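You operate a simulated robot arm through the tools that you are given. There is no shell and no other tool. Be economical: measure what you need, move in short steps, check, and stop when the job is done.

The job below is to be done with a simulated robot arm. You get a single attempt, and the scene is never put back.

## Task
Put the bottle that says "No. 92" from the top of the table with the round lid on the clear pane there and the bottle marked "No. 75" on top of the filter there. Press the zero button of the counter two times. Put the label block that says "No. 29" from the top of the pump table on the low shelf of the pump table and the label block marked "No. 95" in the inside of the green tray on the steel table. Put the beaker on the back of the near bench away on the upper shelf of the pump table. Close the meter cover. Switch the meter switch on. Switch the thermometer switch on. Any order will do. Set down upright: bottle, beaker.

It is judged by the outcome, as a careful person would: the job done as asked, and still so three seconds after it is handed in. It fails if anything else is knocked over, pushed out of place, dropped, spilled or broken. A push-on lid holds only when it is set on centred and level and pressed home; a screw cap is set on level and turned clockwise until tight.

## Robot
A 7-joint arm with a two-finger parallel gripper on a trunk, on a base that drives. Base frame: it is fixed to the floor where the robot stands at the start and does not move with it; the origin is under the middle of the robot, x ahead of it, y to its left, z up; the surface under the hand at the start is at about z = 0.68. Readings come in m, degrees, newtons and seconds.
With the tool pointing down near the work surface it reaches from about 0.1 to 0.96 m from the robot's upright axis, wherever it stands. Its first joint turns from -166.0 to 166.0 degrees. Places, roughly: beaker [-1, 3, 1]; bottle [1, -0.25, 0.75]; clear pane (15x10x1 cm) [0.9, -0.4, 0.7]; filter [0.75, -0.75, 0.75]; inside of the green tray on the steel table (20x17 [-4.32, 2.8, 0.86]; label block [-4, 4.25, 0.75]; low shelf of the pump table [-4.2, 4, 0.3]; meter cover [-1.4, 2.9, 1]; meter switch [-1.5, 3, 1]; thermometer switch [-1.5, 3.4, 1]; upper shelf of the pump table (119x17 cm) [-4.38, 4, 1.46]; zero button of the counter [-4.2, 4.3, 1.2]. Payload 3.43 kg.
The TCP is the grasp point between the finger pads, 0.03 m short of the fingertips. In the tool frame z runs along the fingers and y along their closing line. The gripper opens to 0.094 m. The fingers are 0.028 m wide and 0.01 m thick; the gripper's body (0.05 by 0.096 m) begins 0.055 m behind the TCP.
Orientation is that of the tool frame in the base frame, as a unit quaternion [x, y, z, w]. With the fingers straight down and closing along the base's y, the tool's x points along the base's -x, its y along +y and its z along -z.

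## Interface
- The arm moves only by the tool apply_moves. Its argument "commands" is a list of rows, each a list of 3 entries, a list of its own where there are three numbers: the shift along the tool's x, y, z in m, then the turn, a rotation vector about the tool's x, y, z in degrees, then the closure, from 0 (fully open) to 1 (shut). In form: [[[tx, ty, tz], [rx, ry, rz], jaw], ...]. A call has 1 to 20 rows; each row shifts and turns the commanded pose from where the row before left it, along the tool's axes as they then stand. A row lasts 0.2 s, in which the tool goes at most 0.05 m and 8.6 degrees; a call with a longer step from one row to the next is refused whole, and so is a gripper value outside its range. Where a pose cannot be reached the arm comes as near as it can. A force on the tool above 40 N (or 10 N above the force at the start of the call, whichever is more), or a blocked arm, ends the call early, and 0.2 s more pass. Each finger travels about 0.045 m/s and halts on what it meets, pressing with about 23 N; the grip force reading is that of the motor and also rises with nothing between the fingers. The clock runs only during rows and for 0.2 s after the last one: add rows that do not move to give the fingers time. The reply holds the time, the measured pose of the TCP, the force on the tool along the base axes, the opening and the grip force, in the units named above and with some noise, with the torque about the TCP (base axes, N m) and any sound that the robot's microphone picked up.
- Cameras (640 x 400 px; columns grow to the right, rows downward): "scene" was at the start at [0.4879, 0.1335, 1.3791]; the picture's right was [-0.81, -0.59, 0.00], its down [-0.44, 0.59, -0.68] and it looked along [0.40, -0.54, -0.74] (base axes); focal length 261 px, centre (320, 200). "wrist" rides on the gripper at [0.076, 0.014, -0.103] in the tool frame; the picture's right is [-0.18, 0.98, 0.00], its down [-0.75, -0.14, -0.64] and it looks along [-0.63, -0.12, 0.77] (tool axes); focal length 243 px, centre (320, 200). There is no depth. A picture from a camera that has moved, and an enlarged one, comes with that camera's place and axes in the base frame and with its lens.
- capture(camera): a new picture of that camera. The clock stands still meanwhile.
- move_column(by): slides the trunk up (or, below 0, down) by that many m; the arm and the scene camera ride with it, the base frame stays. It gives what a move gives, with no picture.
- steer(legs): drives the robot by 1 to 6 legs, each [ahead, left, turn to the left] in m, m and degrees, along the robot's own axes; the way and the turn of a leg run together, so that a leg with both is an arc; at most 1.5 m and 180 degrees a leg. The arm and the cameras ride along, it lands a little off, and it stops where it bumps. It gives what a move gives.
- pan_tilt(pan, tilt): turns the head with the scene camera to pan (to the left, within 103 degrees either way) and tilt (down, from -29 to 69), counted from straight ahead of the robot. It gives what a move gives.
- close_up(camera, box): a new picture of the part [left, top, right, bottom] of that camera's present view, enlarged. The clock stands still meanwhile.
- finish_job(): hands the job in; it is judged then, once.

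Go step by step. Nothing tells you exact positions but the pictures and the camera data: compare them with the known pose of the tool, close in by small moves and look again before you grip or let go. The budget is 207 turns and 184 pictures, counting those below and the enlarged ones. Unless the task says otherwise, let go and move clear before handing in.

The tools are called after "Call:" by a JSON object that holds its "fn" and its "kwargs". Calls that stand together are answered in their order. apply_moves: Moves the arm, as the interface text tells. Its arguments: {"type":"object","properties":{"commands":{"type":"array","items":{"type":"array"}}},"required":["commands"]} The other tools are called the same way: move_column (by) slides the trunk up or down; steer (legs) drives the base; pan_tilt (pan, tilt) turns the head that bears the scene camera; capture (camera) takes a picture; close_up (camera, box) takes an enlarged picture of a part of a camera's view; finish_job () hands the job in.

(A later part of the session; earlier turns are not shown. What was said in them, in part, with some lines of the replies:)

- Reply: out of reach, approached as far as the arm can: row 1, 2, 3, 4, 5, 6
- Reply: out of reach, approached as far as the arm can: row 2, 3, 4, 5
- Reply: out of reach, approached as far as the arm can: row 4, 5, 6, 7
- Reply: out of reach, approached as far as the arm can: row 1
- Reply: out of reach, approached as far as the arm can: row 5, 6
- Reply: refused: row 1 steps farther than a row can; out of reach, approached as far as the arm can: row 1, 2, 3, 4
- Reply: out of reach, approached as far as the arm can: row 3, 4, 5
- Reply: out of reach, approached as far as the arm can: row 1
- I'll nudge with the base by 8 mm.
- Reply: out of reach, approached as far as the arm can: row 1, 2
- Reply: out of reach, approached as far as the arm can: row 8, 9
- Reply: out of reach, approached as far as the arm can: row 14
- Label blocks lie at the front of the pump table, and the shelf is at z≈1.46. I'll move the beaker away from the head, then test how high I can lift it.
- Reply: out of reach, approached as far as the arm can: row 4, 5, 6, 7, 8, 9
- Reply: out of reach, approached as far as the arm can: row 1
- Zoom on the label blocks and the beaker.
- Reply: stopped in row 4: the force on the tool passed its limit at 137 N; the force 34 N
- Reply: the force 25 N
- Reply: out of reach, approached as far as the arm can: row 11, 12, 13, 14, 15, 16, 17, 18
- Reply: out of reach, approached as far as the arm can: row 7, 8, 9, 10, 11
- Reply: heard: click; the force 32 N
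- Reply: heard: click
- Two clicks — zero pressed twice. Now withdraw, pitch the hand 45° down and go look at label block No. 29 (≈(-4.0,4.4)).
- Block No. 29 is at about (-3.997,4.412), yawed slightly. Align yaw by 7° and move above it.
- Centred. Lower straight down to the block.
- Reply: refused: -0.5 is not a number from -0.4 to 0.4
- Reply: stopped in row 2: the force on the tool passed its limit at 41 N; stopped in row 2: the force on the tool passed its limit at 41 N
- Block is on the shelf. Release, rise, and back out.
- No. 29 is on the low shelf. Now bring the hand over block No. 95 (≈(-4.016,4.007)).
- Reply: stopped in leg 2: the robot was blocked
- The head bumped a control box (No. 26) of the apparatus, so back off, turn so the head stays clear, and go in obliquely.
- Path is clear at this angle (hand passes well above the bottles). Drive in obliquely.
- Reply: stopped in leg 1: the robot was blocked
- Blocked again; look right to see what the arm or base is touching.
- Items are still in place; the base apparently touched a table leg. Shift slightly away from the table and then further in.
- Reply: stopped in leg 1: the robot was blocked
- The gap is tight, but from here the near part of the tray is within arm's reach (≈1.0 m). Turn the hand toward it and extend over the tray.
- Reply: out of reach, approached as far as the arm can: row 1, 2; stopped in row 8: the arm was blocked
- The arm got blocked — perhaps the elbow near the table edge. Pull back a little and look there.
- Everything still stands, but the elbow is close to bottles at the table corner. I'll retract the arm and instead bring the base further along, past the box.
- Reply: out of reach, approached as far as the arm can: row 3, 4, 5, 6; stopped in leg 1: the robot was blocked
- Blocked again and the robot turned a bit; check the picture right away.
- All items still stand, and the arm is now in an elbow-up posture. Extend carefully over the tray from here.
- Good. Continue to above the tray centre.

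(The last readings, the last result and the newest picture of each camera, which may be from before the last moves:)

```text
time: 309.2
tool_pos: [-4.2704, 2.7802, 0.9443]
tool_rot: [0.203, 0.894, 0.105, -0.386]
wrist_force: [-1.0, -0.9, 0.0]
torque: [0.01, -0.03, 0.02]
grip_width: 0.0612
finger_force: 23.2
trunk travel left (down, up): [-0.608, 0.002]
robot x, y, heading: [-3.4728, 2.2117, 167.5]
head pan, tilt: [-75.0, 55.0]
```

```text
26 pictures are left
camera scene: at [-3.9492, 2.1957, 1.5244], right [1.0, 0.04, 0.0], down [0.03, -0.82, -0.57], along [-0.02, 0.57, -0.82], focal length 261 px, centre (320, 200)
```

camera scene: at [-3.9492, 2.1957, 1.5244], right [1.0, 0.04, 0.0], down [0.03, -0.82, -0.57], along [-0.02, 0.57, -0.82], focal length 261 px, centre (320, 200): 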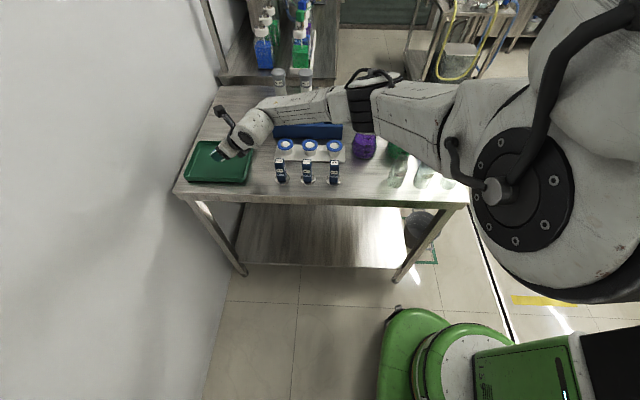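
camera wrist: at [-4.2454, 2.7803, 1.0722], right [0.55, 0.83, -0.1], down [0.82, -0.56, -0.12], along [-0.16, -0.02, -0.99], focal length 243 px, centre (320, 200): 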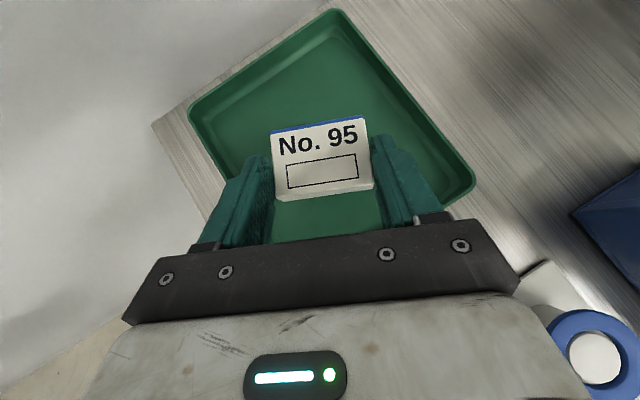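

Block is inside the tray outline. Lower to contact.

Call:
{"fn": "apply_moves", "kwargs": {"commands": [[[-0.0147, 0, 0.0136], [0, 0, 0], 0.6], [[-0.0088, 0, 0.0082], [0, 0, 0], 0.6], [[0, 0, 0], [0, 0, 0], 0.6]]}}

Call:
{"fn": "apply_moves", "kwargs": {"commands": [[[-0.003, 0, 0.0027], [0, 0, 0], 0.6], [[0, 0, 0], [0, 0, 0], 0.6]]}}

Call:
{"fn": "apply_moves", "kwargs": {"commands": [[[-0.003, 0, 0.0027], [0, 0, 0], 0.6], [[0, 0, 0], [0, 0, 0], 0.6]]}}

Call:
{"fn": "apply_moves", "kwargs": {"commands": [[[-0.002, 0, 0.0018], [0, 0, 0], 0.6], [[0, 0, 0], [0, 0, 0], 0.6]]}}

```text
time: 310.0
tool_pos: [-4.2701, 2.7815, 0.9122]
tool_rot: [0.204, 0.893, 0.106, -0.386]
wrist_force: [-0.8, -0.5, 0.2]
torque: [0.01, -0.04, 0.02]
grip_width: 0.0611
finger_force: 23.1
trunk travel left (down, up): [-0.608, 0.002]
robot x, y, heading: [-3.4693, 2.2147, 167.4]
head pan, tilt: [-75.0, 55.0]
```

```text
time: 310.6
tool_pos: [-4.2706, 2.7827, 0.9079]
tool_rot: [0.203, 0.894, 0.105, -0.387]
wrist_force: [-0.7, 0.2, -0.6]
torque: [0.02, -0.02, 0.01]
grip_width: 0.0611
finger_force: 23.2
trunk travel left (down, up): [-0.608, 0.002]
robot x, y, heading: [-3.4704, 2.2097, 167.4]
head pan, tilt: [-75.0, 55.0]
```

```text
time: 311.2
tool_pos: [-4.2706, 2.7829, 0.9039]
tool_rot: [0.203, 0.894, 0.105, -0.386]
wrist_force: [0.9, -0.6, -0.6]
torque: [-0.03, -0.03, 0.0]
grip_width: 0.0612
finger_force: 23.4
trunk travel left (down, up): [-0.608, 0.002]
robot x, y, heading: [-3.4714, 2.2113, 167.4]
head pan, tilt: [-75.0, 55.0]
```

```text
time: 311.8
tool_pos: [-4.2706, 2.7823, 0.9014]
tool_rot: [0.202, 0.894, 0.105, -0.385]
wrist_force: [-0.2, -0.1, -0.8]
torque: [-0.04, 0.01, 0.0]
grip_width: 0.0612
finger_force: 23.1
trunk travel left (down, up): [-0.608, 0.002]
robot x, y, heading: [-3.4694, 2.2144, 167.3]
head pan, tilt: [-75.0, 55.0]
```

Call:
{"fn": "apply_moves", "kwargs": {"commands": [[[-0.003, 0, 0.0027], [0, 0, 0], 0.6], [[0, 0, 0], [0, 0, 0], 0.6]]}}

Call:
{"fn": "apply_moves", "kwargs": {"commands": [[[-0.002, 0, 0.0018], [0, 0, 0], 0.6], [[0, 0, 0], [0, 0, 0], 0.6]]}}

```text
time: 312.4
tool_pos: [-4.2711, 2.7818, 0.897]
tool_rot: [0.204, 0.894, 0.106, -0.385]
wrist_force: [1.0, 0.3, -1.0]
torque: [-0.05, 0.01, 0.0]
grip_width: 0.0609
finger_force: 23.0
trunk travel left (down, up): [-0.608, 0.002]
robot x, y, heading: [-3.4722, 2.2124, 167.5]
head pan, tilt: [-75.0, 55.0]
```

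```text
time: 313.0
tool_pos: [-4.2722, 2.7835, 0.8932]
tool_rot: [0.203, 0.894, 0.106, -0.386]
wrist_force: [-0.5, -0.6, -0.1]
torque: [0.02, -0.04, -0.01]
grip_width: 0.0612
finger_force: 22.9
trunk travel left (down, up): [-0.608, 0.002]
robot x, y, heading: [-3.4691, 2.2126, 167.5]
head pan, tilt: [-75.0, 55.0]
```

Call:
{"fn": "apply_moves", "kwargs": {"commands": [[[-0.002, 0, 0.0018], [0, 0, 0], 0.6], [[0, 0, 0], [0, 0, 0], 0.6]]}}

Call:
{"fn": "apply_moves", "kwargs": {"commands": [[[-0.002, 0, 0.0018], [0, 0, 0], 0.6], [[0, 0, 0], [0, 0, 0], 0.6]]}}

Call:
{"fn": "capture", "kwargs": {"camera": "wrist"}}

```text
time: 313.6
tool_pos: [-4.2713, 2.7843, 0.8923]
tool_rot: [0.203, 0.894, 0.105, -0.386]
wrist_force: [-0.7, 0.4, 3.5]
torque: [-0.03, 0.16, -0.03]
grip_width: 0.061
finger_force: 23.0
trunk travel left (down, up): [-0.608, 0.002]
robot x, y, heading: [-3.4733, 2.2089, 167.1]
head pan, tilt: [-75.0, 55.0]
```

```text
time: 314.2
tool_pos: [-4.2709, 2.7833, 0.891]
tool_rot: [0.203, 0.893, 0.106, -0.387]
wrist_force: [-1.0, 1.7, 10.4]
torque: [0.04, 0.66, -0.05]
grip_width: 0.0614
finger_force: 23.0
trunk travel left (down, up): [-0.608, 0.002]
robot x, y, heading: [-3.4715, 2.2105, 167.5]
head pan, tilt: [-75.0, 55.0]
```

```text
25 pictures are left
camera wrist: at [-4.245, 2.7828, 1.0183], right [0.55, 0.83, -0.1], down [0.82, -0.56, -0.12], along [-0.16, -0.02, -0.99], focal length 243 px, centre (320, 200)
```

wrist: 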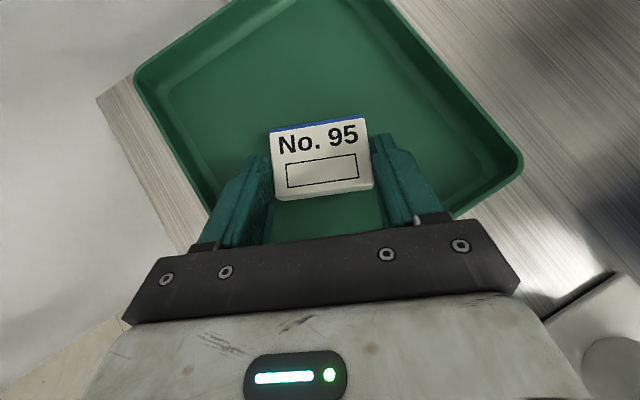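

Placed in the tray. Release, rise, retract along the same path.

Call:
{"fn": "apply_moves", "kwargs": {"commands": [[[0.001, 0, -0.001], [0, 0, 0], 0.5], [[0, 0, 0], [0, 0, 0], 0.2], [[0, 0, 0], [0, 0, 0], 0], [[0, 0, 0], [0, 0, 0], 0], [[0, 0, 0], [0, 0, 0], 0], [[0.022, 0, -0.0204], [0, 0, 0], 0], [[0.033, 0, -0.03], [0, 0, 0], 0], [[0.033, 0, -0.03], [0, 0, 0], 0], [[0, 0, 0], [0, 0, 0], 0]]}}

Call:
{"fn": "capture", "kwargs": {"camera": "wrist"}}

Call:
{"fn": "apply_moves", "kwargs": {"commands": [[[-0.004, -0.0264, -0.0285], [0, 0, 0], 0], [[-0.004, -0.0264, -0.0285], [0, 0, 0], 0], [[-0.004, -0.0264, -0.0285], [0, 0, 0], 0], [[-0.004, -0.0264, -0.0285], [0, 0, 0], 0], [[-0.004, -0.0264, -0.0285], [0, 0, 0], 0], [[-0.01, -0.0264, -0.0285], [0, 0, 0], 0], [[-0.01, -0.0264, -0.0285], [0, 0, 0], 0], [[-0.01, -0.0264, -0.0285], [0, 0, 0], 0], [[0, 0, 0], [0, 0, 0], 0]]}}

Call:
{"fn": "capture", "kwargs": {"camera": "scene"}}

```text
time: 316.2
tool_pos: [-4.274, 2.7798, 1.0088]
tool_rot: [0.204, 0.894, 0.106, -0.386]
wrist_force: [0.8, 0.0, -0.2]
torque: [-0.01, -0.03, 0.02]
grip_width: 0.0939
finger_force: 0.1
trunk travel left (down, up): [-0.608, 0.002]
robot x, y, heading: [-3.4695, 2.2102, 167.4]
head pan, tilt: [-75.0, 55.0]
```

```text
24 pictures are left
camera wrist: at [-4.2494, 2.779, 1.1371], right [0.55, 0.83, -0.1], down [0.82, -0.56, -0.12], along [-0.16, -0.02, -0.99], focal length 243 px, centre (320, 200)
```

wrist: 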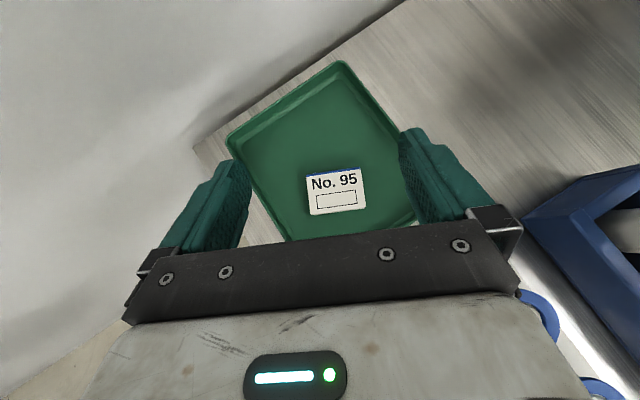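

```text
time: 318.2
tool_pos: [-4.1885, 2.4983, 1.1216]
tool_rot: [0.205, 0.893, 0.106, -0.386]
wrist_force: [-0.3, 0.4, 0.3]
torque: [0.03, 0.0, -0.02]
grip_width: 0.0939
finger_force: 0.1
trunk travel left (down, up): [-0.608, 0.002]
robot x, y, heading: [-3.4677, 2.2133, 167.4]
head pan, tilt: [-75.0, 55.0]
```

```text
23 pictures are left
camera scene: at [-3.9492, 2.1956, 1.5243], right [1.0, 0.04, 0.0], down [0.03, -0.82, -0.57], along [-0.02, 0.57, -0.82], focal length 261 px, centre (320, 200)
```

scene: 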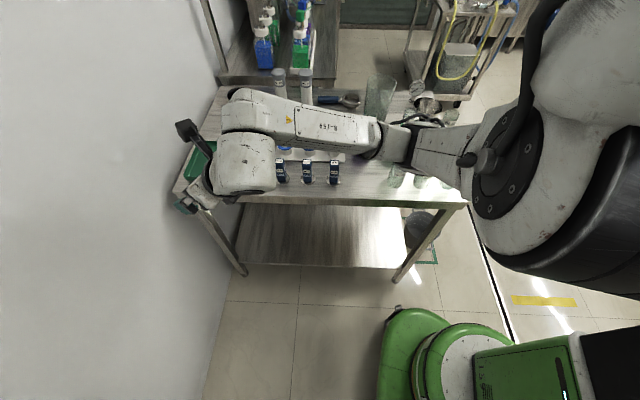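

No. 95 lies in the tray. Now drive back out with the same oblique path.

Call:
{"fn": "steer", "kwargs": {"legs": [[-0.46, -0.15, 0], [-0.6, -0.13, 0]]}}

Call:
{"fn": "capture", "kwargs": {"camera": "scene"}}

```text
time: 324.1
tool_pos: [-3.1022, 2.5386, 1.122]
tool_rot: [0.198, 0.895, 0.105, -0.386]
wrist_force: [-0.3, 0.6, -0.4]
torque: [0.0, 0.01, 0.01]
grip_width: 0.0942
finger_force: 0.0
trunk travel left (down, up): [-0.608, 0.002]
robot x, y, heading: [-2.3784, 2.262, 168.1]
head pan, tilt: [-75.0, 55.0]
```

```text
22 pictures are left
camera scene: at [-2.8598, 2.239, 1.5242], right [1.0, 0.05, 0.0], down [0.04, -0.82, -0.57], along [-0.03, 0.57, -0.82], focal length 261 px, centre (320, 200)
```

scene: 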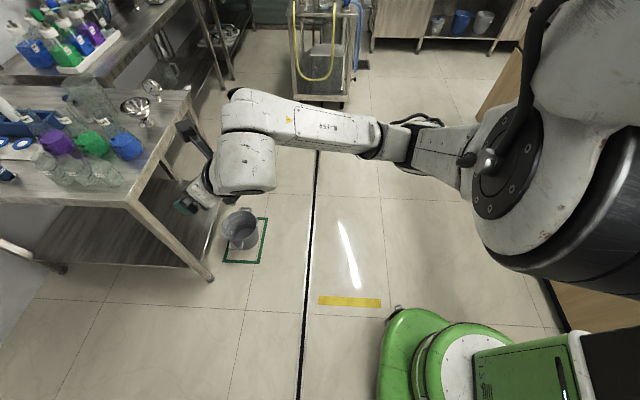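

Out safely. Now go to the bench's west side to face the meter and thermometer.

Call:
{"fn": "steer", "kwargs": {"legs": [[0.1, -0.85, 0], [0, 0, -168]]}}

Call:
{"fn": "pan_tilt", "kwargs": {"pan": -15, "tilt": 40}}

Call:
{"fn": "capture", "kwargs": {"camera": "scene"}}

```text
time: 335.6
tool_pos: [-1.5534, 2.9531, 1.1216]
tool_rot: [0.908, -0.12, 0.394, 0.071]
wrist_force: [-0.7, 0.8, -0.3]
torque: [-0.02, 0.07, -0.01]
grip_width: 0.094
finger_force: 0.0
trunk travel left (down, up): [-0.608, 0.002]
robot x, y, heading: [-2.3117, 3.1, -2.2]
head pan, tilt: [-75.0, 55.0]
```

```text
time: 336.9
tool_pos: [-1.5515, 2.952, 1.1221]
tool_rot: [0.908, -0.121, 0.394, 0.072]
wrist_force: [-0.5, 0.0, 0.7]
torque: [-0.02, 0.03, 0.02]
grip_width: 0.094
finger_force: 0.1
trunk travel left (down, up): [-0.608, 0.002]
robot x, y, heading: [-2.3097, 3.1025, -2.0]
head pan, tilt: [-15.0, 40.0]
```

```text
21 pictures are left
camera scene: at [-1.7805, 3.2564, 1.5448], right [-0.3, -0.96, 0.0], down [-0.61, 0.19, -0.77], along [0.73, -0.23, -0.64], focal length 261 px, centre (320, 200)
```

scene: 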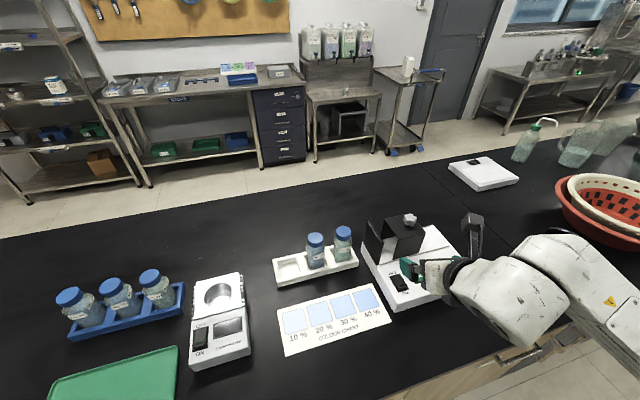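

Call:
{"fn": "close_up", "kwargs": {"camera": "scene", "box": [340, 200, 480, 320]}}

Call:
{"fn": "close_up", "kwargs": {"camera": "scene", "box": [170, 260, 270, 380]}}

```text
3.33 times, centred on (410, 260) of scene
camera zoom: at [-1.7805, 3.2564, 1.5448], right [-0.3, -0.96, 0.0], down [-0.61, 0.19, -0.77], along [0.73, -0.23, -0.64], focal length 870 px, centre (20, 0)
```

zoom: 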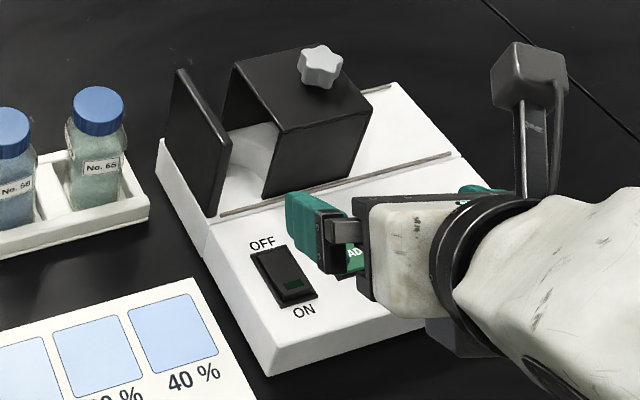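

```text
3.33 times, centred on (220, 320) of scene
camera zoom: at [-1.7805, 3.2564, 1.5448], right [-0.3, -0.96, 0.0], down [-0.61, 0.19, -0.77], along [0.73, -0.23, -0.64], focal length 870 px, centre (653, -200)
```

zoom: 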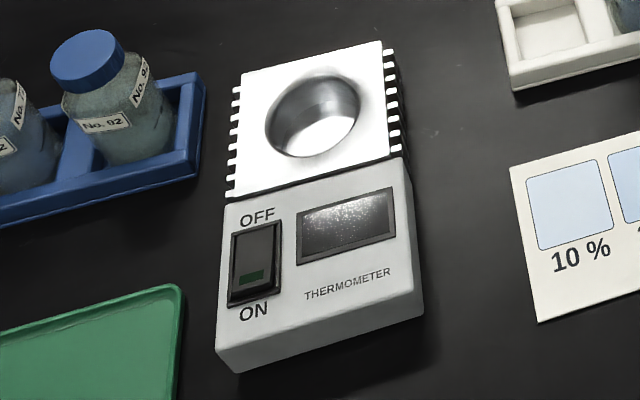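

Both rockers have their ON end toward this side; the meter cover must slide toward the black end plate (+y). First the meter switch: close fingers and hover over its ON end.

Call:
{"fn": "apply_moves", "kwargs": {"commands": [[[0, 0, 0], [0, 0, 0], 0.5], [[0, 0, 0], [0, 0, 0], 1], [[0, 0, 0], [0, 0, 0], 1], [[0, 0, 0], [0, 0, 0], 1], [[0, 0, 0], [0, 0, 0], 1], [[-0.012, -0.0052, 0.0257], [0, 0, 0], 1], [[-0.012, -0.0052, 0.0257], [0, 0, 0], 1], [[-0.012, -0.0052, 0.0257], [0, 0, 0], 1], [[-0.012, -0.0052, 0.0257], [0, 0, 0], 1], [[0, 0, 0], [0, 0, 0], 1]]}}

Call:
{"fn": "close_up", "kwargs": {"camera": "scene", "box": [340, 200, 480, 320]}}

Call:
{"fn": "capture", "kwargs": {"camera": "wrist"}}

```text
time: 339.1
tool_pos: [-1.5099, 2.9581, 1.0258]
tool_rot: [0.91, -0.121, 0.391, 0.072]
wrist_force: [0.5, -0.5, -0.2]
torque: [0.01, -0.03, -0.01]
grip_width: 0.0
finger_force: 23.0
out of reach, approached as far as the arm can: row 9
trunk travel left (down, up): [-0.608, 0.002]
robot x, y, heading: [-2.3086, 3.0984, -2.1]
head pan, tilt: [-15.0, 40.0]
```

```text
3.33 times, centred on (410, 260) of scene
camera zoom: at [-1.7803, 3.2565, 1.5448], right [-0.29, -0.96, 0.0], down [-0.61, 0.19, -0.77], along [0.73, -0.23, -0.64], focal length 870 px, centre (20, 0)
```

zoom: 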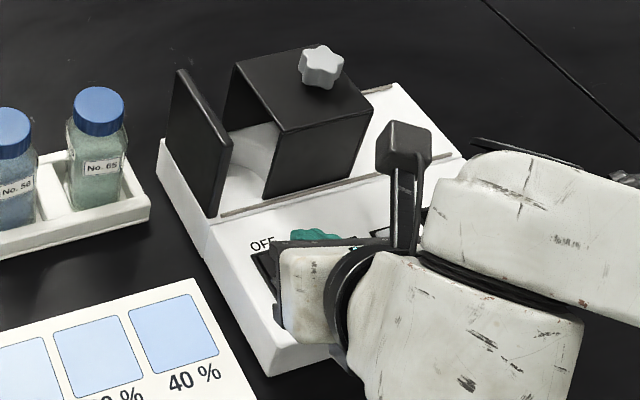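

```text
17 pictures are left
camera wrist: at [-1.5347, 2.9546, 1.1538], right [-0.39, -0.91, -0.1], down [-0.91, 0.4, -0.12], along [0.15, 0.05, -0.99], focal length 243 px, centre (320, 200)
```

wrist: 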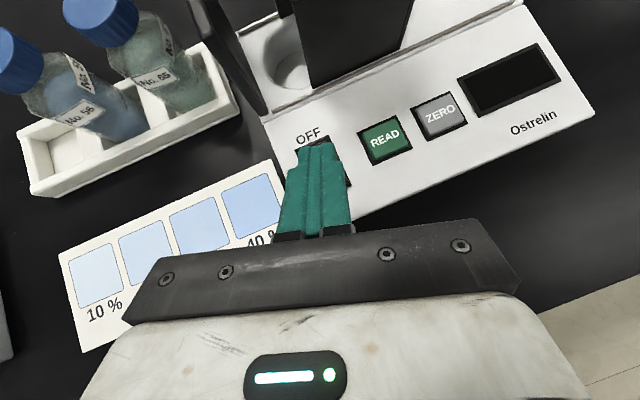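

Position looks right, but the arm is near a limit; pull the hand back and drive 15 cm closer for a more comfortable posture.

Call:
{"fn": "apply_moves", "kwargs": {"commands": [[[-0.0193, 0.0106, -0.0313], [0, 0, 0], 1], [[-0.0193, 0.0106, -0.0313], [0, 0, 0], 1], [[-0.0193, 0.0106, -0.0313], [0, 0, 0], 1], [[-0.0193, 0.0106, -0.0313], [0, 0, 0], 1], [[0, 0, 0], [0, 0, 0], 1]]}}

Call:
{"fn": "steer", "kwargs": {"legs": [[0.15, 0, 2]]}}

```text
time: 340.3
tool_pos: [-1.5111, 2.9577, 1.0244]
tool_rot: [0.909, -0.121, 0.392, 0.071]
wrist_force: [-0.1, -0.5, -0.8]
torque: [0.02, -0.02, -0.01]
grip_width: 0.0
finger_force: 23.1
out of reach, approached as far as the arm can: row 1, 2, 3, 4
trunk travel left (down, up): [-0.608, 0.002]
robot x, y, heading: [-2.3074, 3.095, -2.3]
head pan, tilt: [-15.0, 40.0]
```

```text
time: 341.4
tool_pos: [-1.4314, 2.9685, 1.0234]
tool_rot: [0.914, -0.117, 0.382, 0.072]
wrist_force: [-9.0, -0.3, 4.2]
torque: [0.07, -0.16, 0.08]
grip_width: 0.0002
finger_force: 23.3
trunk travel left (down, up): [-0.608, 0.002]
robot x, y, heading: [-2.2259, 3.0962, -1.1]
head pan, tilt: [-15.0, 40.0]
stopped in leg 1: the force on the tool passed its limit at 176 N (the readings are from after the stop); the commanded pose is now the measured one
```

The retreat was refused and the drive pushed the fingers into something. Back off immediately and look.

Call:
{"fn": "steer", "kwargs": {"legs": [[-0.12, 0, 0]]}}

Call:
{"fn": "close_up", "kwargs": {"camera": "scene", "box": [170, 180, 490, 380]}}

```text
time: 342.6
tool_pos: [-1.5514, 2.9718, 1.0229]
tool_rot: [0.914, -0.117, 0.381, 0.072]
wrist_force: [-0.4, 0.4, -0.7]
torque: [-0.01, 0.01, 0.03]
grip_width: 0.0
finger_force: 23.4
trunk travel left (down, up): [-0.608, 0.002]
robot x, y, heading: [-2.3462, 3.103, -0.9]
head pan, tilt: [-15.0, 40.0]
```

```text
2.00 times, centred on (330, 280) of scene
camera zoom: at [-1.8195, 3.2668, 1.5448], right [-0.28, -0.96, 0.0], down [-0.62, 0.18, -0.77], along [0.74, -0.21, -0.64], focal length 522 px, centre (300, 40)
```

zoom: 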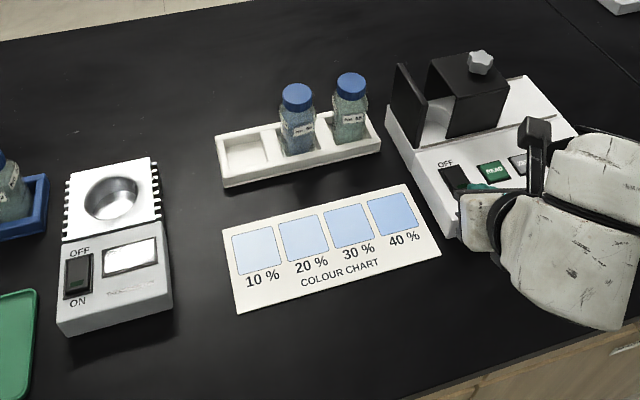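

The meter has not moved (same knob position as before). This arm posture needs more radius, so back the base a little more, then approach the rocker by extending.

Call:
{"fn": "steer", "kwargs": {"legs": [[-0.07, 0, 0]]}}

Call:
{"fn": "apply_moves", "kwargs": {"commands": [[[0.02, 0.0, 0.02], [0, 0, 0], 1], [[0.02, 0.0, 0.02], [0, 0, 0], 1], [[0.02, 0, 0.02], [0, 0, 0], 1], [[0, 0, 0], [0, 0, 0], 1]]}}

```text
time: 343.7
tool_pos: [-1.6229, 2.9716, 1.0228]
tool_rot: [0.914, -0.118, 0.381, 0.073]
wrist_force: [-0.3, 0.7, -0.3]
torque: [0.02, 0.0, 0.0]
grip_width: 0.0001
finger_force: 23.5
trunk travel left (down, up): [-0.608, 0.002]
robot x, y, heading: [-2.4194, 3.1033, -0.9]
head pan, tilt: [-15.0, 40.0]
```

```text
time: 344.7
tool_pos: [-1.5397, 2.9483, 1.0232]
tool_rot: [0.914, -0.116, 0.382, 0.071]
wrist_force: [-0.7, 0.6, 0.0]
torque: [-0.02, 0.01, 0.0]
grip_width: 0.0
finger_force: 22.8
trunk travel left (down, up): [-0.608, 0.002]
robot x, y, heading: [-2.4168, 3.0997, -1.0]
head pan, tilt: [-15.0, 40.0]
```

Call:
{"fn": "apply_moves", "kwargs": {"commands": [[[0.0042, -0.008, 0.0181], [0, 0, 0], 1], [[0.0042, -0.008, 0.0181], [0, 0, 0], 1], [[0, 0, 0], [0, 0, 0], 1]]}}

Call:
{"fn": "apply_moves", "kwargs": {"commands": [[[-0.007, 0, 0.007], [0, 0, 0], 1], [[0, 0, 0], [0, 0, 0], 1]]}}

Call:
{"fn": "close_up", "kwargs": {"camera": "wrist", "box": [230, 90, 430, 250]}}

```text
time: 345.5
tool_pos: [-1.5055, 2.9553, 1.0043]
tool_rot: [0.914, -0.117, 0.381, 0.073]
wrist_force: [-1.0, -0.6, -0.3]
torque: [0.0, 0.0, -0.03]
grip_width: 0.0
finger_force: 22.9
trunk travel left (down, up): [-0.608, 0.002]
robot x, y, heading: [-2.4175, 3.1018, -1.2]
head pan, tilt: [-15.0, 40.0]
```

```text
time: 346.1
tool_pos: [-1.5063, 2.9558, 0.995]
tool_rot: [0.914, -0.117, 0.382, 0.072]
wrist_force: [-0.1, -0.6, -0.1]
torque: [-0.04, -0.01, 0.03]
grip_width: 0.0001
finger_force: 23.3
trunk travel left (down, up): [-0.608, 0.002]
robot x, y, heading: [-2.4183, 3.1021, -0.9]
head pan, tilt: [-15.0, 40.0]
```

```text
2.50 times, centred on (330, 170) of wrist
camera zoom: at [-1.5277, 2.9524, 1.1235], right [-0.39, -0.92, -0.09], down [-0.91, 0.4, -0.1], along [0.12, 0.04, -0.99], focal length 606 px, centre (295, 275)
```

zoom: 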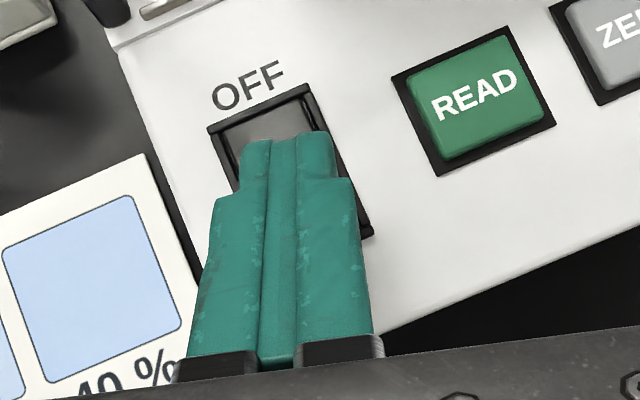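

Shift 8 mm toward the ON end and press down in small steps.

Call:
{"fn": "apply_moves", "kwargs": {"commands": [[[-0.0053, 0.0031, -0.0052], [0, 0, 0], 1], [[-0.0043, 0, 0.0042], [0, 0, 0], 1], [[0, 0, 0], [0, 0, 0], 1]]}}

Call:
{"fn": "apply_moves", "kwargs": {"commands": [[[-0.0029, 0, 0.0028], [0, 0, 0], 1], [[0, 0, 0], [0, 0, 0], 1]]}}

Call:
{"fn": "apply_moves", "kwargs": {"commands": [[[-0.0029, 0, 0.0028], [0, 0, 0], 1], [[0, 0, 0], [0, 0, 0], 1]]}}

Call:
{"fn": "apply_moves", "kwargs": {"commands": [[[-0.0029, 0, 0.0028], [0, 0, 0], 1], [[0, 0, 0], [0, 0, 0], 1]]}}

```text
time: 346.9
tool_pos: [-1.513, 2.9543, 0.9893]
tool_rot: [0.914, -0.117, 0.382, 0.072]
wrist_force: [0.0, 0.4, 0.0]
torque: [-0.07, 0.02, -0.04]
grip_width: 0.0
finger_force: 23.0
trunk travel left (down, up): [-0.608, 0.002]
robot x, y, heading: [-2.4153, 3.104, -0.9]
head pan, tilt: [-15.0, 40.0]
heard: click
```

```text
time: 347.5
tool_pos: [-1.5145, 2.9535, 0.9874]
tool_rot: [0.913, -0.117, 0.385, 0.072]
wrist_force: [-4.2, 3.0, 23.1]
torque: [0.17, -0.22, 0.07]
grip_width: 0.0001
finger_force: 22.3
trunk travel left (down, up): [-0.608, 0.002]
robot x, y, heading: [-2.4157, 3.0982, -1.1]
head pan, tilt: [-15.0, 40.0]
```

```text
time: 347.9
tool_pos: [-1.5139, 2.9533, 0.9872]
tool_rot: [0.912, -0.116, 0.386, 0.07]
wrist_force: [-20.6, 2.0, 19.4]
torque: [0.21, 0.29, 0.03]
grip_width: 0.0
finger_force: 23.2
trunk travel left (down, up): [-0.608, 0.002]
robot x, y, heading: [-2.4155, 3.1046, -1.1]
head pan, tilt: [-15.0, 40.0]
stopped in row 2: the force on the tool passed its limit at 45 N (the readings are from after the stop); the commanded pose is now the measured one
```

```text
time: 348.2
tool_pos: [-1.5139, 2.9534, 0.988]
tool_rot: [0.912, -0.117, 0.388, 0.069]
wrist_force: [-19.3, 2.8, 16.5]
torque: [0.18, 0.39, 0.0]
grip_width: 0.0
finger_force: 23.2
trunk travel left (down, up): [-0.608, 0.002]
robot x, y, heading: [-2.4176, 3.1041, -1.2]
head pan, tilt: [-15.0, 40.0]
stopped in row 1: the force on the tool passed its limit at 43 N (the readings are from after the stop); the commanded pose is now the measured one
```

Click heard. Rise and check the switch and the cover.

Call:
{"fn": "apply_moves", "kwargs": {"commands": [[[0.0145, 0, -0.014], [0, 0, 0], 1], [[0.0285, 0, -0.028], [0, 0, 0], 1], [[0.0285, 0, -0.028], [0, 0, 0], 1], [[0, 0, 0], [0, 0, 0], 1]]}}

Call:
{"fn": "capture", "kwargs": {"camera": "wrist"}}

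Call:
{"fn": "close_up", "kwargs": {"camera": "scene", "box": [310, 180, 490, 330]}}

```text
time: 349.2
tool_pos: [-1.5107, 2.9569, 1.0856]
tool_rot: [0.912, -0.116, 0.387, 0.069]
wrist_force: [0.7, -0.1, 0.0]
torque: [0.0, 0.02, 0.0]
grip_width: 0.0
finger_force: 22.9
trunk travel left (down, up): [-0.608, 0.002]
robot x, y, heading: [-2.4184, 3.1013, -0.6]
head pan, tilt: [-15.0, 40.0]
```

```text
14 pictures are left
camera wrist: at [-1.5349, 2.9527, 1.2143], right [-0.39, -0.92, -0.1], down [-0.91, 0.4, -0.11], along [0.13, 0.05, -0.99], focal length 243 px, centre (320, 200)
```

wrist: 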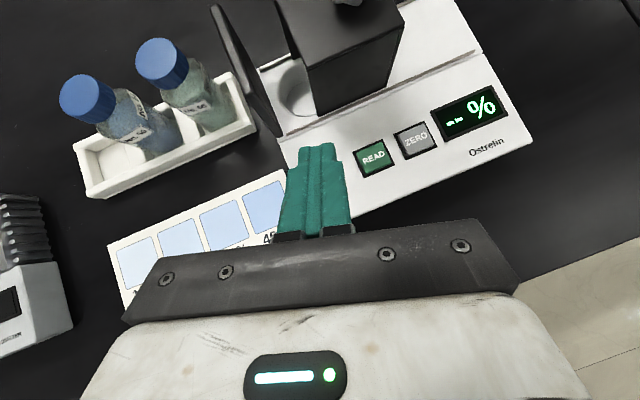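

```text
2.67 times, centred on (400, 255) of scene
camera zoom: at [-1.892, 3.2683, 1.5448], right [-0.28, -0.96, 0.0], down [-0.62, 0.18, -0.77], along [0.74, -0.21, -0.64], focal length 696 px, centre (107, 53)
```

zoom: 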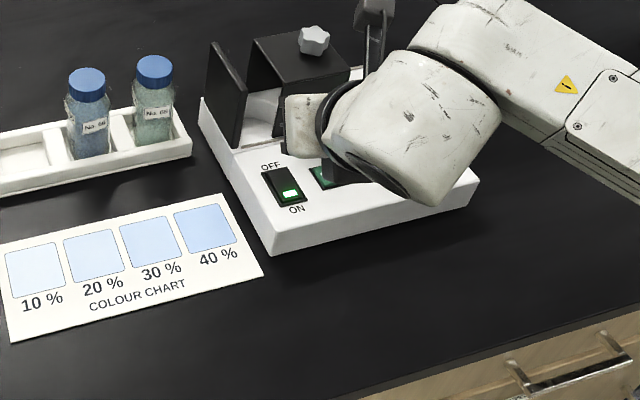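

The meter is on (display shows %). Now the cover: raise the hand, open the fingers, drive 12 cm nearer so I can grip its knob (≈(-1.375,2.879,1.058)).

Call:
{"fn": "apply_moves", "kwargs": {"commands": [[[0.0361, 0, -0.0345], [0, 0, 0], 0.6], [[0.0108, 0, -0.0104], [0, 0, 0], 0], [[0, 0, 0], [0, 0, 0], 0], [[0, 0, 0], [0, 0, 0], 0], [[0, 0, 0], [0, 0, 0], 0], [[0, 0, 0], [0, 0, 0], 0]]}}

```text
time: 350.6
tool_pos: [-1.5106, 2.9587, 1.15]
tool_rot: [0.912, -0.116, 0.386, 0.07]
wrist_force: [0.3, 0.0, 1.1]
torque: [0.0, -0.02, -0.02]
grip_width: 0.0942
finger_force: 0.1
trunk travel left (down, up): [-0.608, 0.002]
robot x, y, heading: [-2.4168, 3.0988, -0.9]
head pan, tilt: [-15.0, 40.0]
```

Call:
{"fn": "steer", "kwargs": {"legs": [[0.116, -0.072, 0]]}}

Call:
{"fn": "capture", "kwargs": {"camera": "wrist"}}

```text
time: 351.9
tool_pos: [-1.3953, 2.8862, 1.1508]
tool_rot: [0.912, -0.116, 0.386, 0.07]
wrist_force: [-0.4, -0.3, -0.1]
torque: [0.0, -0.02, -0.03]
grip_width: 0.0941
finger_force: 0.0
trunk travel left (down, up): [-0.608, 0.002]
robot x, y, heading: [-2.3054, 3.0261, -0.7]
head pan, tilt: [-15.0, 40.0]
```

```text
12 pictures are left
camera wrist: at [-1.4188, 2.8823, 1.279], right [-0.38, -0.92, -0.1], down [-0.91, 0.39, -0.11], along [0.13, 0.05, -0.99], focal length 243 px, centre (320, 200)
```

wrist: 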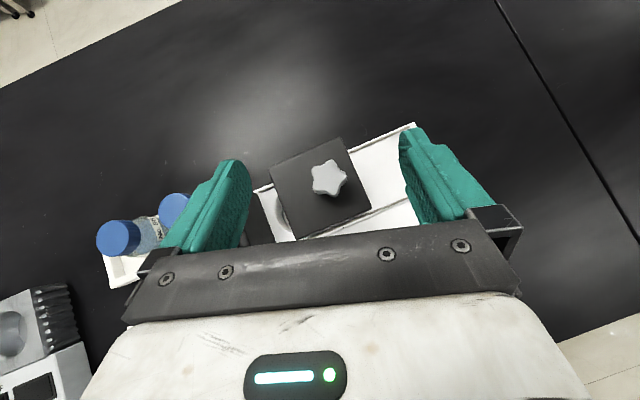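

Knob is exactly under the grip point. Descend.

Call:
{"fn": "apply_moves", "kwargs": {"commands": [[[-0.018, 0, 0.0173], [0, 0, 0], 0], [[-0.018, 0, 0.0173], [0, 0, 0], 0], [[-0.0108, 0, 0.0103], [0, 0, 0], 0], [[0, 0, 0], [0, 0, 0], 0]]}}

Call:
{"fn": "close_up", "kwargs": {"camera": "scene", "box": [330, 150, 500, 290]}}

```text
time: 352.9
tool_pos: [-1.3957, 2.8838, 1.0843]
tool_rot: [0.912, -0.116, 0.387, 0.069]
wrist_force: [-0.6, -0.9, 0.3]
torque: [0.0, 0.01, 0.01]
grip_width: 0.0939
finger_force: 0.1
trunk travel left (down, up): [-0.608, 0.002]
robot x, y, heading: [-2.3029, 3.0273, -1.0]
head pan, tilt: [-15.0, 40.0]
```

```text
2.86 times, centred on (415, 220) of scene
camera zoom: at [-1.7773, 3.1945, 1.5448], right [-0.27, -0.96, 0.0], down [-0.62, 0.18, -0.77], along [0.74, -0.21, -0.64], focal length 746 px, centre (49, 143)
```

zoom: 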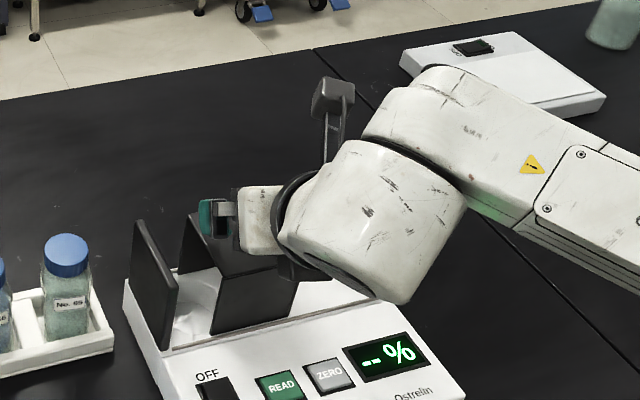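

Call:
{"fn": "apply_moves", "kwargs": {"commands": [[[-0.003, 0, 0.0028], [0, 0, 0], 0], [[0, 0, 0], [0, 0, 0], 0.5], [[0, 0, 0], [0, 0, 0], 0.8], [[0, 0, 0], [0, 0, 0], 0.8], [[0, 0, 0], [0, 0, 0], 0.8], [[0, 0, 0], [0, 0, 0], 0.8], [[0, 0, 0], [0, 0, 0], 0.8]]}}

```text
time: 354.5
tool_pos: [-1.3949, 2.8829, 1.0805]
tool_rot: [0.912, -0.116, 0.387, 0.07]
wrist_force: [0.9, 0.9, 0.2]
torque: [0.03, -0.15, 0.08]
grip_width: 0.032
finger_force: 44.4
trunk travel left (down, up): [-0.608, 0.002]
robot x, y, heading: [-2.3044, 3.0252, -1.0]
head pan, tilt: [-15.0, 40.0]
```

Knob gripped. Slide the cover toward +y in 1 cm steps.

Call:
{"fn": "apply_moves", "kwargs": {"commands": [[[-0.0016, -0.0096, -0.0022], [0, 0, 0], 0.8], [[-0.0016, -0.0096, -0.0022], [0, 0, 0], 0.8], [[-0.0016, -0.0096, -0.0022], [0, 0, 0], 0.8], [[0, 0, 0], [0, 0, 0], 0.8]]}}

Call:
{"fn": "apply_moves", "kwargs": {"commands": [[[-0.0008, -0.0048, -0.0011], [0, 0, 0], 0.8], [[-0.0008, -0.0048, -0.0011], [0, 0, 0], 0.8], [[0, 0, 0], [0, 0, 0], 0.8]]}}

Call:
{"fn": "close_up", "kwargs": {"camera": "scene", "box": [330, 150, 500, 290]}}

```text
time: 355.5
tool_pos: [-1.3951, 2.9137, 1.0816]
tool_rot: [0.912, -0.116, 0.387, 0.07]
wrist_force: [11.6, -0.3, -0.5]
torque: [0.23, 0.73, 0.13]
grip_width: 0.0319
finger_force: 45.5
trunk travel left (down, up): [-0.608, 0.002]
robot x, y, heading: [-2.3039, 3.0268, -1.1]
head pan, tilt: [-15.0, 40.0]
```

```text
time: 356.3
tool_pos: [-1.3949, 2.9223, 1.0801]
tool_rot: [0.912, -0.116, 0.387, 0.07]
wrist_force: [10.0, -1.2, -3.0]
torque: [-0.08, -0.85, 0.01]
grip_width: 0.0318
finger_force: 44.9
trunk travel left (down, up): [-0.608, 0.002]
robot x, y, heading: [-2.3043, 3.0229, -1.1]
head pan, tilt: [-15.0, 40.0]
```

```text
2.86 times, centred on (415, 220) of scene
camera zoom: at [-1.7768, 3.1945, 1.5446], right [-0.27, -0.96, 0.0], down [-0.62, 0.18, -0.77], along [0.74, -0.21, -0.64], focal length 746 px, centre (49, 143)
```

zoom: 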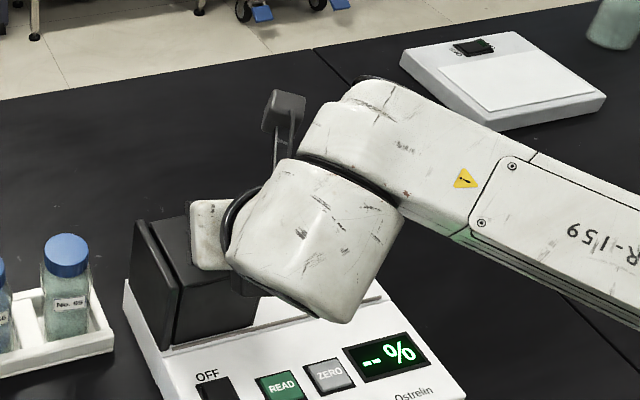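

Almost at the plate; push the rest until it stops.

Call:
{"fn": "apply_moves", "kwargs": {"commands": [[[-0.0005, -0.0029, -0.0006], [0, 0, 0], 0.8], [[0, 0, 0], [0, 0, 0], 0.8]]}}

Call:
{"fn": "apply_moves", "kwargs": {"commands": [[[-0.0005, -0.0029, -0.0006], [0, 0, 0], 0.8], [[0, 0, 0], [0, 0, 0], 0.8]]}}

Call:
{"fn": "apply_moves", "kwargs": {"commands": [[[-0.0005, -0.0029, -0.0006], [0, 0, 0], 0.8], [[0, 0, 0], [0, 0, 0], 0.8]]}}

```text
time: 356.9
tool_pos: [-1.3959, 2.9258, 1.0798]
tool_rot: [0.913, -0.116, 0.386, 0.07]
wrist_force: [14.7, 0.0, -5.0]
torque: [0.07, -0.77, 0.02]
grip_width: 0.0322
finger_force: 44.7
trunk travel left (down, up): [-0.608, 0.002]
robot x, y, heading: [-2.3012, 3.0274, -1.0]
head pan, tilt: [-15.0, 40.0]
```

```text
time: 357.5
tool_pos: [-1.3943, 2.927, 1.0802]
tool_rot: [0.912, -0.117, 0.387, 0.071]
wrist_force: [16.8, -9.0, -6.6]
torque: [-0.02, 0.13, -0.08]
grip_width: 0.0321
finger_force: 45.0
trunk travel left (down, up): [-0.608, 0.002]
robot x, y, heading: [-2.3036, 3.0272, -1.1]
head pan, tilt: [-15.0, 40.0]
```

```text
time: 358.1
tool_pos: [-1.3946, 2.9271, 1.082]
tool_rot: [0.912, -0.118, 0.386, 0.072]
wrist_force: [15.7, -21.8, -5.8]
torque: [-0.28, 0.15, -0.36]
grip_width: 0.0321
finger_force: 45.4
trunk travel left (down, up): [-0.608, 0.002]
robot x, y, heading: [-2.3017, 3.0264, -0.9]
head pan, tilt: [-15.0, 40.0]
```

The cover is against the end plate. Release, rise, and move across to the thermometer.

Call:
{"fn": "apply_moves", "kwargs": {"commands": [[[0.0005, 0.003, 0.0006], [0, 0, 0], 0.8], [[0, 0, 0], [0, 0, 0], 0.3], [[0, 0, 0], [0, 0, 0], 0], [[0, 0, 0], [0, 0, 0], 0], [[0, 0, 0], [0, 0, 0], 0], [[0, 0, 0], [0, 0, 0], 0], [[0.018, 0, -0.0173], [0, 0, 0], 0], [[0.0335, 0, -0.032], [0, 0, 0], 0], [[0, 0, 0], [0, 0, 0], 0.6]]}}

Call:
{"fn": "capture", "kwargs": {"camera": "wrist"}}

```text
time: 360.1
tool_pos: [-1.3958, 2.9335, 1.1534]
tool_rot: [0.912, -0.116, 0.386, 0.07]
wrist_force: [-0.2, -0.2, -0.7]
torque: [-0.03, -0.02, -0.01]
grip_width: 0.0594
finger_force: 0.1
trunk travel left (down, up): [-0.608, 0.002]
robot x, y, heading: [-2.3027, 3.0293, -0.8]
head pan, tilt: [-15.0, 40.0]
```

```text
9 pictures are left
camera wrist: at [-1.4186, 2.9307, 1.2824], right [-0.38, -0.92, -0.1], down [-0.91, 0.39, -0.1], along [0.13, 0.05, -0.99], focal length 243 px, centre (320, 200)
```

wrist: 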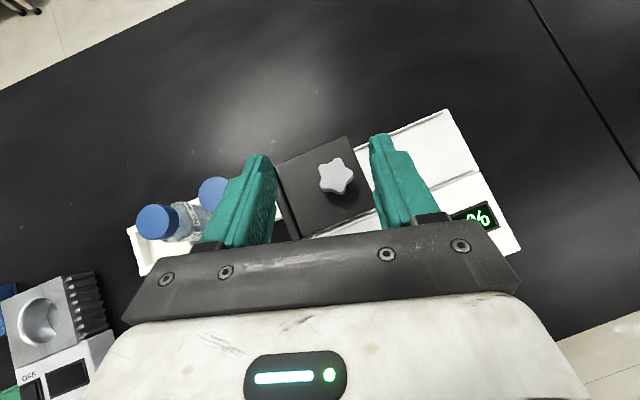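

Call:
{"fn": "apply_moves", "kwargs": {"commands": [[[0, 0, 0], [0, 0, 0], 1], [[0, 0, 0], [0, 0, 0], 1], [[0, 0, 0], [0, 0, 0], 1], [[0, 0, 0], [0, 0, 0], 1]]}}

Call:
{"fn": "steer", "kwargs": {"legs": [[-0.11, 0.508, 0]]}}

Call:
{"fn": "capture", "kwargs": {"camera": "wrist"}}

```text
time: 361.1
tool_pos: [-1.3947, 2.9339, 1.1539]
tool_rot: [0.912, -0.117, 0.387, 0.07]
wrist_force: [0.0, -1.0, 0.3]
torque: [-0.03, 0.0, -0.01]
grip_width: 0.0
finger_force: 23.4
trunk travel left (down, up): [-0.608, 0.002]
robot x, y, heading: [-2.3038, 3.0298, -0.7]
head pan, tilt: [-15.0, 40.0]
```

```text
time: 364.1
tool_pos: [-1.5013, 3.4415, 1.1536]
tool_rot: [0.913, -0.113, 0.387, 0.069]
wrist_force: [-0.3, -0.5, -0.4]
torque: [0.0, 0.02, 0.0]
grip_width: 0.0
finger_force: 23.0
trunk travel left (down, up): [-0.608, 0.002]
robot x, y, heading: [-2.4062, 3.5305, -0.8]
head pan, tilt: [-15.0, 40.0]
```

```text
8 pictures are left
camera wrist: at [-1.5246, 3.4379, 1.2821], right [-0.38, -0.92, -0.1], down [-0.92, 0.39, -0.11], along [0.13, 0.05, -0.99], focal length 243 px, centre (320, 200)
```

wrist: 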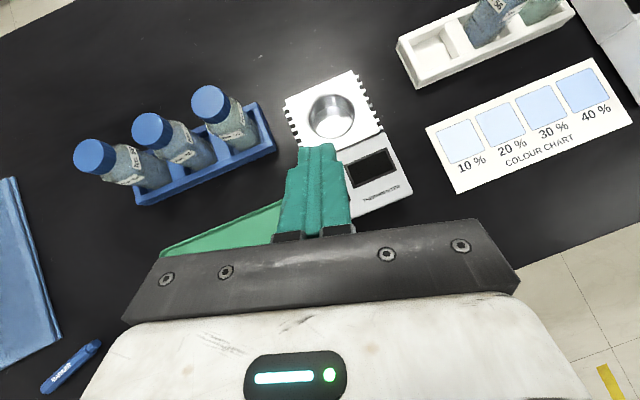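

The projection of my target matches the rocker's ON half. Descend.

Call:
{"fn": "apply_moves", "kwargs": {"commands": [[[-0.0266, -0.0003, 0.0264], [0, 0, 0], 1], [[-0.0266, -0.0003, 0.0264], [0, 0, 0], 1], [[-0.0266, 0, 0.0264], [0, 0, 0], 1], [[-0.0217, 0, 0.0207], [0, 0, 0], 1], [[0, 0, 0], [0, 0, 0], 1]]}}

Call:
{"fn": "close_up", "kwargs": {"camera": "wrist", "box": [230, 90, 430, 250]}}

```text
time: 365.3
tool_pos: [-1.4997, 3.4369, 1.0108]
tool_rot: [0.913, -0.113, 0.387, 0.068]
wrist_force: [0.5, -0.2, -0.2]
torque: [-0.01, 0.01, 0.04]
grip_width: 0.0001
finger_force: 23.0
trunk travel left (down, up): [-0.608, 0.002]
robot x, y, heading: [-2.4128, 3.5317, -0.3]
head pan, tilt: [-15.0, 40.0]
```

```text
2.50 times, centred on (330, 170) of wrist
camera zoom: at [-1.5236, 3.4342, 1.1391], right [-0.38, -0.92, -0.1], down [-0.92, 0.39, -0.11], along [0.13, 0.05, -0.99], focal length 606 px, centre (295, 275)
```

zoom: 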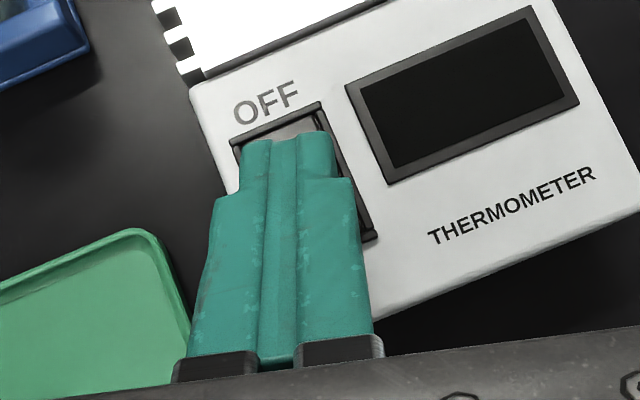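

Call:
{"fn": "apply_moves", "kwargs": {"commands": [[[-0.0026, 0.0061, -0.0024], [0, 0, 0], 1], [[-0.0087, 0, 0.0083], [0, 0, 0], 1], [[0, 0, 0], [0, 0, 0], 1]]}}

Call:
{"fn": "apply_moves", "kwargs": {"commands": [[[-0.0036, 0, 0.0035], [0, 0, 0], 1], [[0, 0, 0], [0, 0, 0], 1]]}}

Call:
{"fn": "apply_moves", "kwargs": {"commands": [[[-0.0036, 0, 0.0035], [0, 0, 0], 1], [[0, 0, 0], [0, 0, 0], 1]]}}

Call:
{"fn": "close_up", "kwargs": {"camera": "wrist", "box": [230, 90, 430, 250]}}

```text
time: 366.1
tool_pos: [-1.5059, 3.4314, 0.9981]
tool_rot: [0.913, -0.112, 0.387, 0.068]
wrist_force: [0.5, 0.2, -0.1]
torque: [-0.02, 0.02, -0.01]
grip_width: 0.0001
finger_force: 22.8
trunk travel left (down, up): [-0.608, 0.002]
robot x, y, heading: [-2.4128, 3.5272, -0.5]
head pan, tilt: [-15.0, 40.0]
```

```text
time: 366.7
tool_pos: [-1.5042, 3.431, 0.994]
tool_rot: [0.913, -0.113, 0.387, 0.068]
wrist_force: [-0.4, 0.4, -0.1]
torque: [-0.01, -0.02, -0.01]
grip_width: 0.0
finger_force: 22.9
trunk travel left (down, up): [-0.608, 0.002]
robot x, y, heading: [-2.4064, 3.527, -0.4]
head pan, tilt: [-15.0, 40.0]
```

```text
time: 367.3
tool_pos: [-1.5055, 3.4316, 0.9885]
tool_rot: [0.912, -0.114, 0.387, 0.069]
wrist_force: [-1.4, 0.1, 1.1]
torque: [-0.04, 0.07, -0.03]
grip_width: 0.0
finger_force: 23.1
trunk travel left (down, up): [-0.608, 0.002]
robot x, y, heading: [-2.4076, 3.53, -0.3]
head pan, tilt: [-15.0, 40.0]
```

```text
2.50 times, centred on (330, 170) of wrist
camera zoom: at [-1.5284, 3.4274, 1.1172], right [-0.38, -0.92, -0.1], down [-0.92, 0.39, -0.1], along [0.13, 0.05, -0.99], focal length 606 px, centre (295, 275)
```

zoom: 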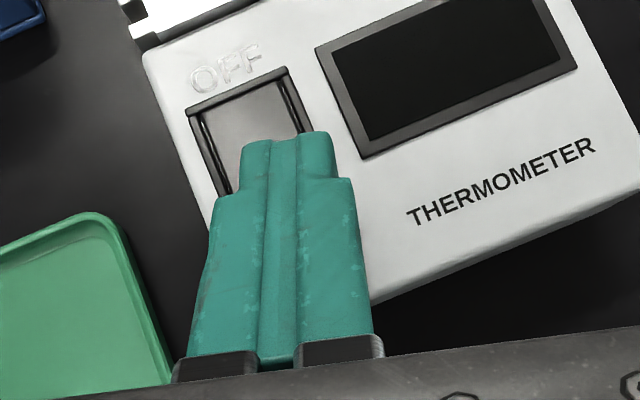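

Contact is beginning; press on.

Call:
{"fn": "apply_moves", "kwargs": {"commands": [[[-0.0029, 0, 0.0028], [0, 0, 0], 1], [[0, 0, 0], [0, 0, 0], 1]]}}

Call:
{"fn": "apply_moves", "kwargs": {"commands": [[[-0.0029, 0, 0.0028], [0, 0, 0], 1], [[0, 0, 0], [0, 0, 0], 1]]}}

```text
time: 367.9
tool_pos: [-1.5047, 3.4309, 0.9842]
tool_rot: [0.913, -0.112, 0.387, 0.068]
wrist_force: [-0.1, -1.1, 0.1]
torque: [-0.03, -0.04, 0.04]
grip_width: 0.0
finger_force: 23.2
trunk travel left (down, up): [-0.608, 0.002]
robot x, y, heading: [-2.4137, 3.5303, -0.4]
head pan, tilt: [-15.0, 40.0]
heard: click
```

```text
time: 368.5
tool_pos: [-1.505, 3.431, 0.9844]
tool_rot: [0.911, -0.112, 0.39, 0.068]
wrist_force: [-1.1, 0.8, 22.0]
torque: [0.03, -0.21, -0.1]
grip_width: 0.0003
finger_force: 22.9
trunk travel left (down, up): [-0.608, 0.002]
robot x, y, heading: [-2.408, 3.5332, -0.3]
head pan, tilt: [-15.0, 40.0]
```

Click heard. Rise clear, back off, and check everything here.

Call:
{"fn": "apply_moves", "kwargs": {"commands": [[[0.018, 0, -0.0173], [0, 0, 0], 1], [[0.0335, 0, -0.032], [0, 0, 0], 1], [[0.0335, 0, -0.032], [0, 0, 0], 1], [[0, 0, 0], [0, 0, 0], 1]]}}

Call:
{"fn": "steer", "kwargs": {"legs": [[-0.25, -0.1, 0]]}}

Call:
{"fn": "pan_tilt", "kwargs": {"pan": -5, "tilt": 35}}

Call:
{"fn": "capture", "kwargs": {"camera": "scene"}}

```text
time: 369.5
tool_pos: [-1.5069, 3.4351, 1.0974]
tool_rot: [0.912, -0.113, 0.387, 0.069]
wrist_force: [0.0, 0.3, 0.1]
torque: [-0.01, -0.01, 0.0]
grip_width: 0.0001
finger_force: 23.1
trunk travel left (down, up): [-0.608, 0.002]
robot x, y, heading: [-2.4085, 3.5265, -0.5]
head pan, tilt: [-15.0, 40.0]
```

```text
time: 371.4
tool_pos: [-1.7551, 3.3382, 1.0979]
tool_rot: [0.913, -0.111, 0.388, 0.068]
wrist_force: [-0.5, -0.6, 0.3]
torque: [-0.03, 0.05, 0.01]
grip_width: 0.0001
finger_force: 22.8
trunk travel left (down, up): [-0.608, 0.002]
robot x, y, heading: [-2.656, 3.4318, -0.6]
head pan, tilt: [-15.0, 40.0]
```

```text
time: 372.1
tool_pos: [-1.7547, 3.3376, 1.0987]
tool_rot: [0.913, -0.112, 0.387, 0.069]
wrist_force: [-1.0, -0.8, -1.3]
torque: [0.01, -0.02, 0.02]
grip_width: 0.0
finger_force: 22.3
trunk travel left (down, up): [-0.608, 0.002]
robot x, y, heading: [-2.6544, 3.4321, -0.5]
head pan, tilt: [-5.0, 35.0]
```

```text
5 pictures are left
camera scene: at [-2.1292, 3.6169, 1.5524], right [-0.09, -1.0, 0.0], down [-0.57, 0.05, -0.82], along [0.82, -0.08, -0.57], focal length 261 px, centre (320, 200)
```

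scene: 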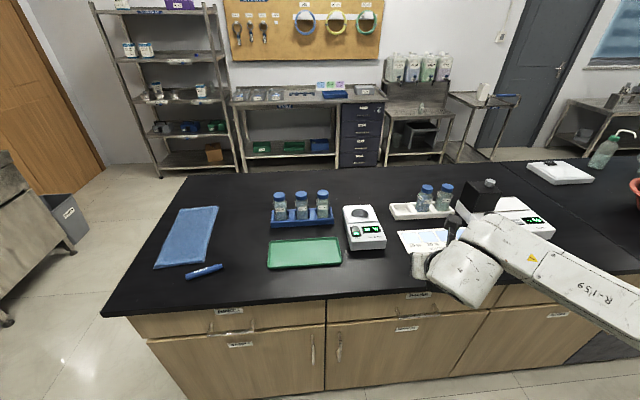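

Call:
{"fn": "close_up", "kwargs": {"camera": "scene", "box": [330, 170, 560, 260]}}

Call:
{"fn": "pan_tilt", "kwargs": {"pan": 103, "tilt": 20}}

```text
2.78 times, centred on (445, 215) of scene
camera zoom: at [-2.1292, 3.6169, 1.5524], right [-0.09, -1.0, 0.0], down [-0.57, 0.05, -0.82], along [0.82, -0.08, -0.57], focal length 726 px, centre (-28, 158)
```

zoom: 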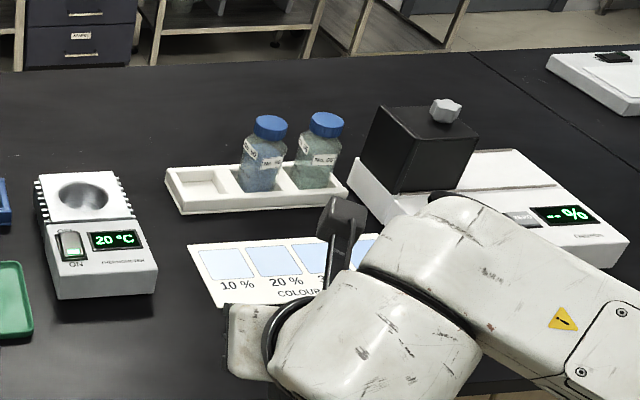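

```text
time: 374.0
tool_pos: [-1.7554, 3.3372, 1.0976]
tool_rot: [0.913, -0.112, 0.387, 0.068]
wrist_force: [0.2, 0.4, 0.6]
torque: [-0.02, 0.01, 0.0]
grip_width: 0.0
finger_force: 22.6
trunk travel left (down, up): [-0.608, 0.002]
robot x, y, heading: [-2.6593, 3.4297, -0.3]
head pan, tilt: [103.0, 20.0]
```

The thermometer reads 20 °C, the meter is on and its cover is closed against the plate. Everything asked for is done and the hand is clear, so I hand the job in.

Call:
{"fn": "finish_job", "kwargs": {}}

```text
The job is handed in.
```

I did everything on the list and handed the job in; the result hasn't come back yet.

- **Bottles:** No. 92 stands upright on the clear pane. No. 75 stands upright on the pleated cylinder labelled No. 57, which I took to be the filter.
- **Counter:** I pressed zero twice and heard a click each time.
- **Label blocks:** No. 29 is on the low shelf of the pump table, and No. 95 is inside the green tray on the steel table.
- **Beaker:** It stands upright on the upper shelf of the pump table.
- **Meter and thermometer:** The meter is on and its cover is slid shut against the end plate. The thermometer is on and reads 20 °C.

**Bumps on the way:** the pictures I took afterwards showed nothing displaced or fallen, but I did not check the apparatus or the pump table again at the end.
- The robot's head touched the No. 26 control box on the apparatus.
- The base was blocked three times beside the steel table. I couldn't tell what it was touching.
- The beaker was pressed hard onto the pump table (137 N) and slid in the grip, but it looked whole and still stood upright.
- The fingers pushed against the meter once (176 N) before the switch was on; it had not moved and worked afterwards.
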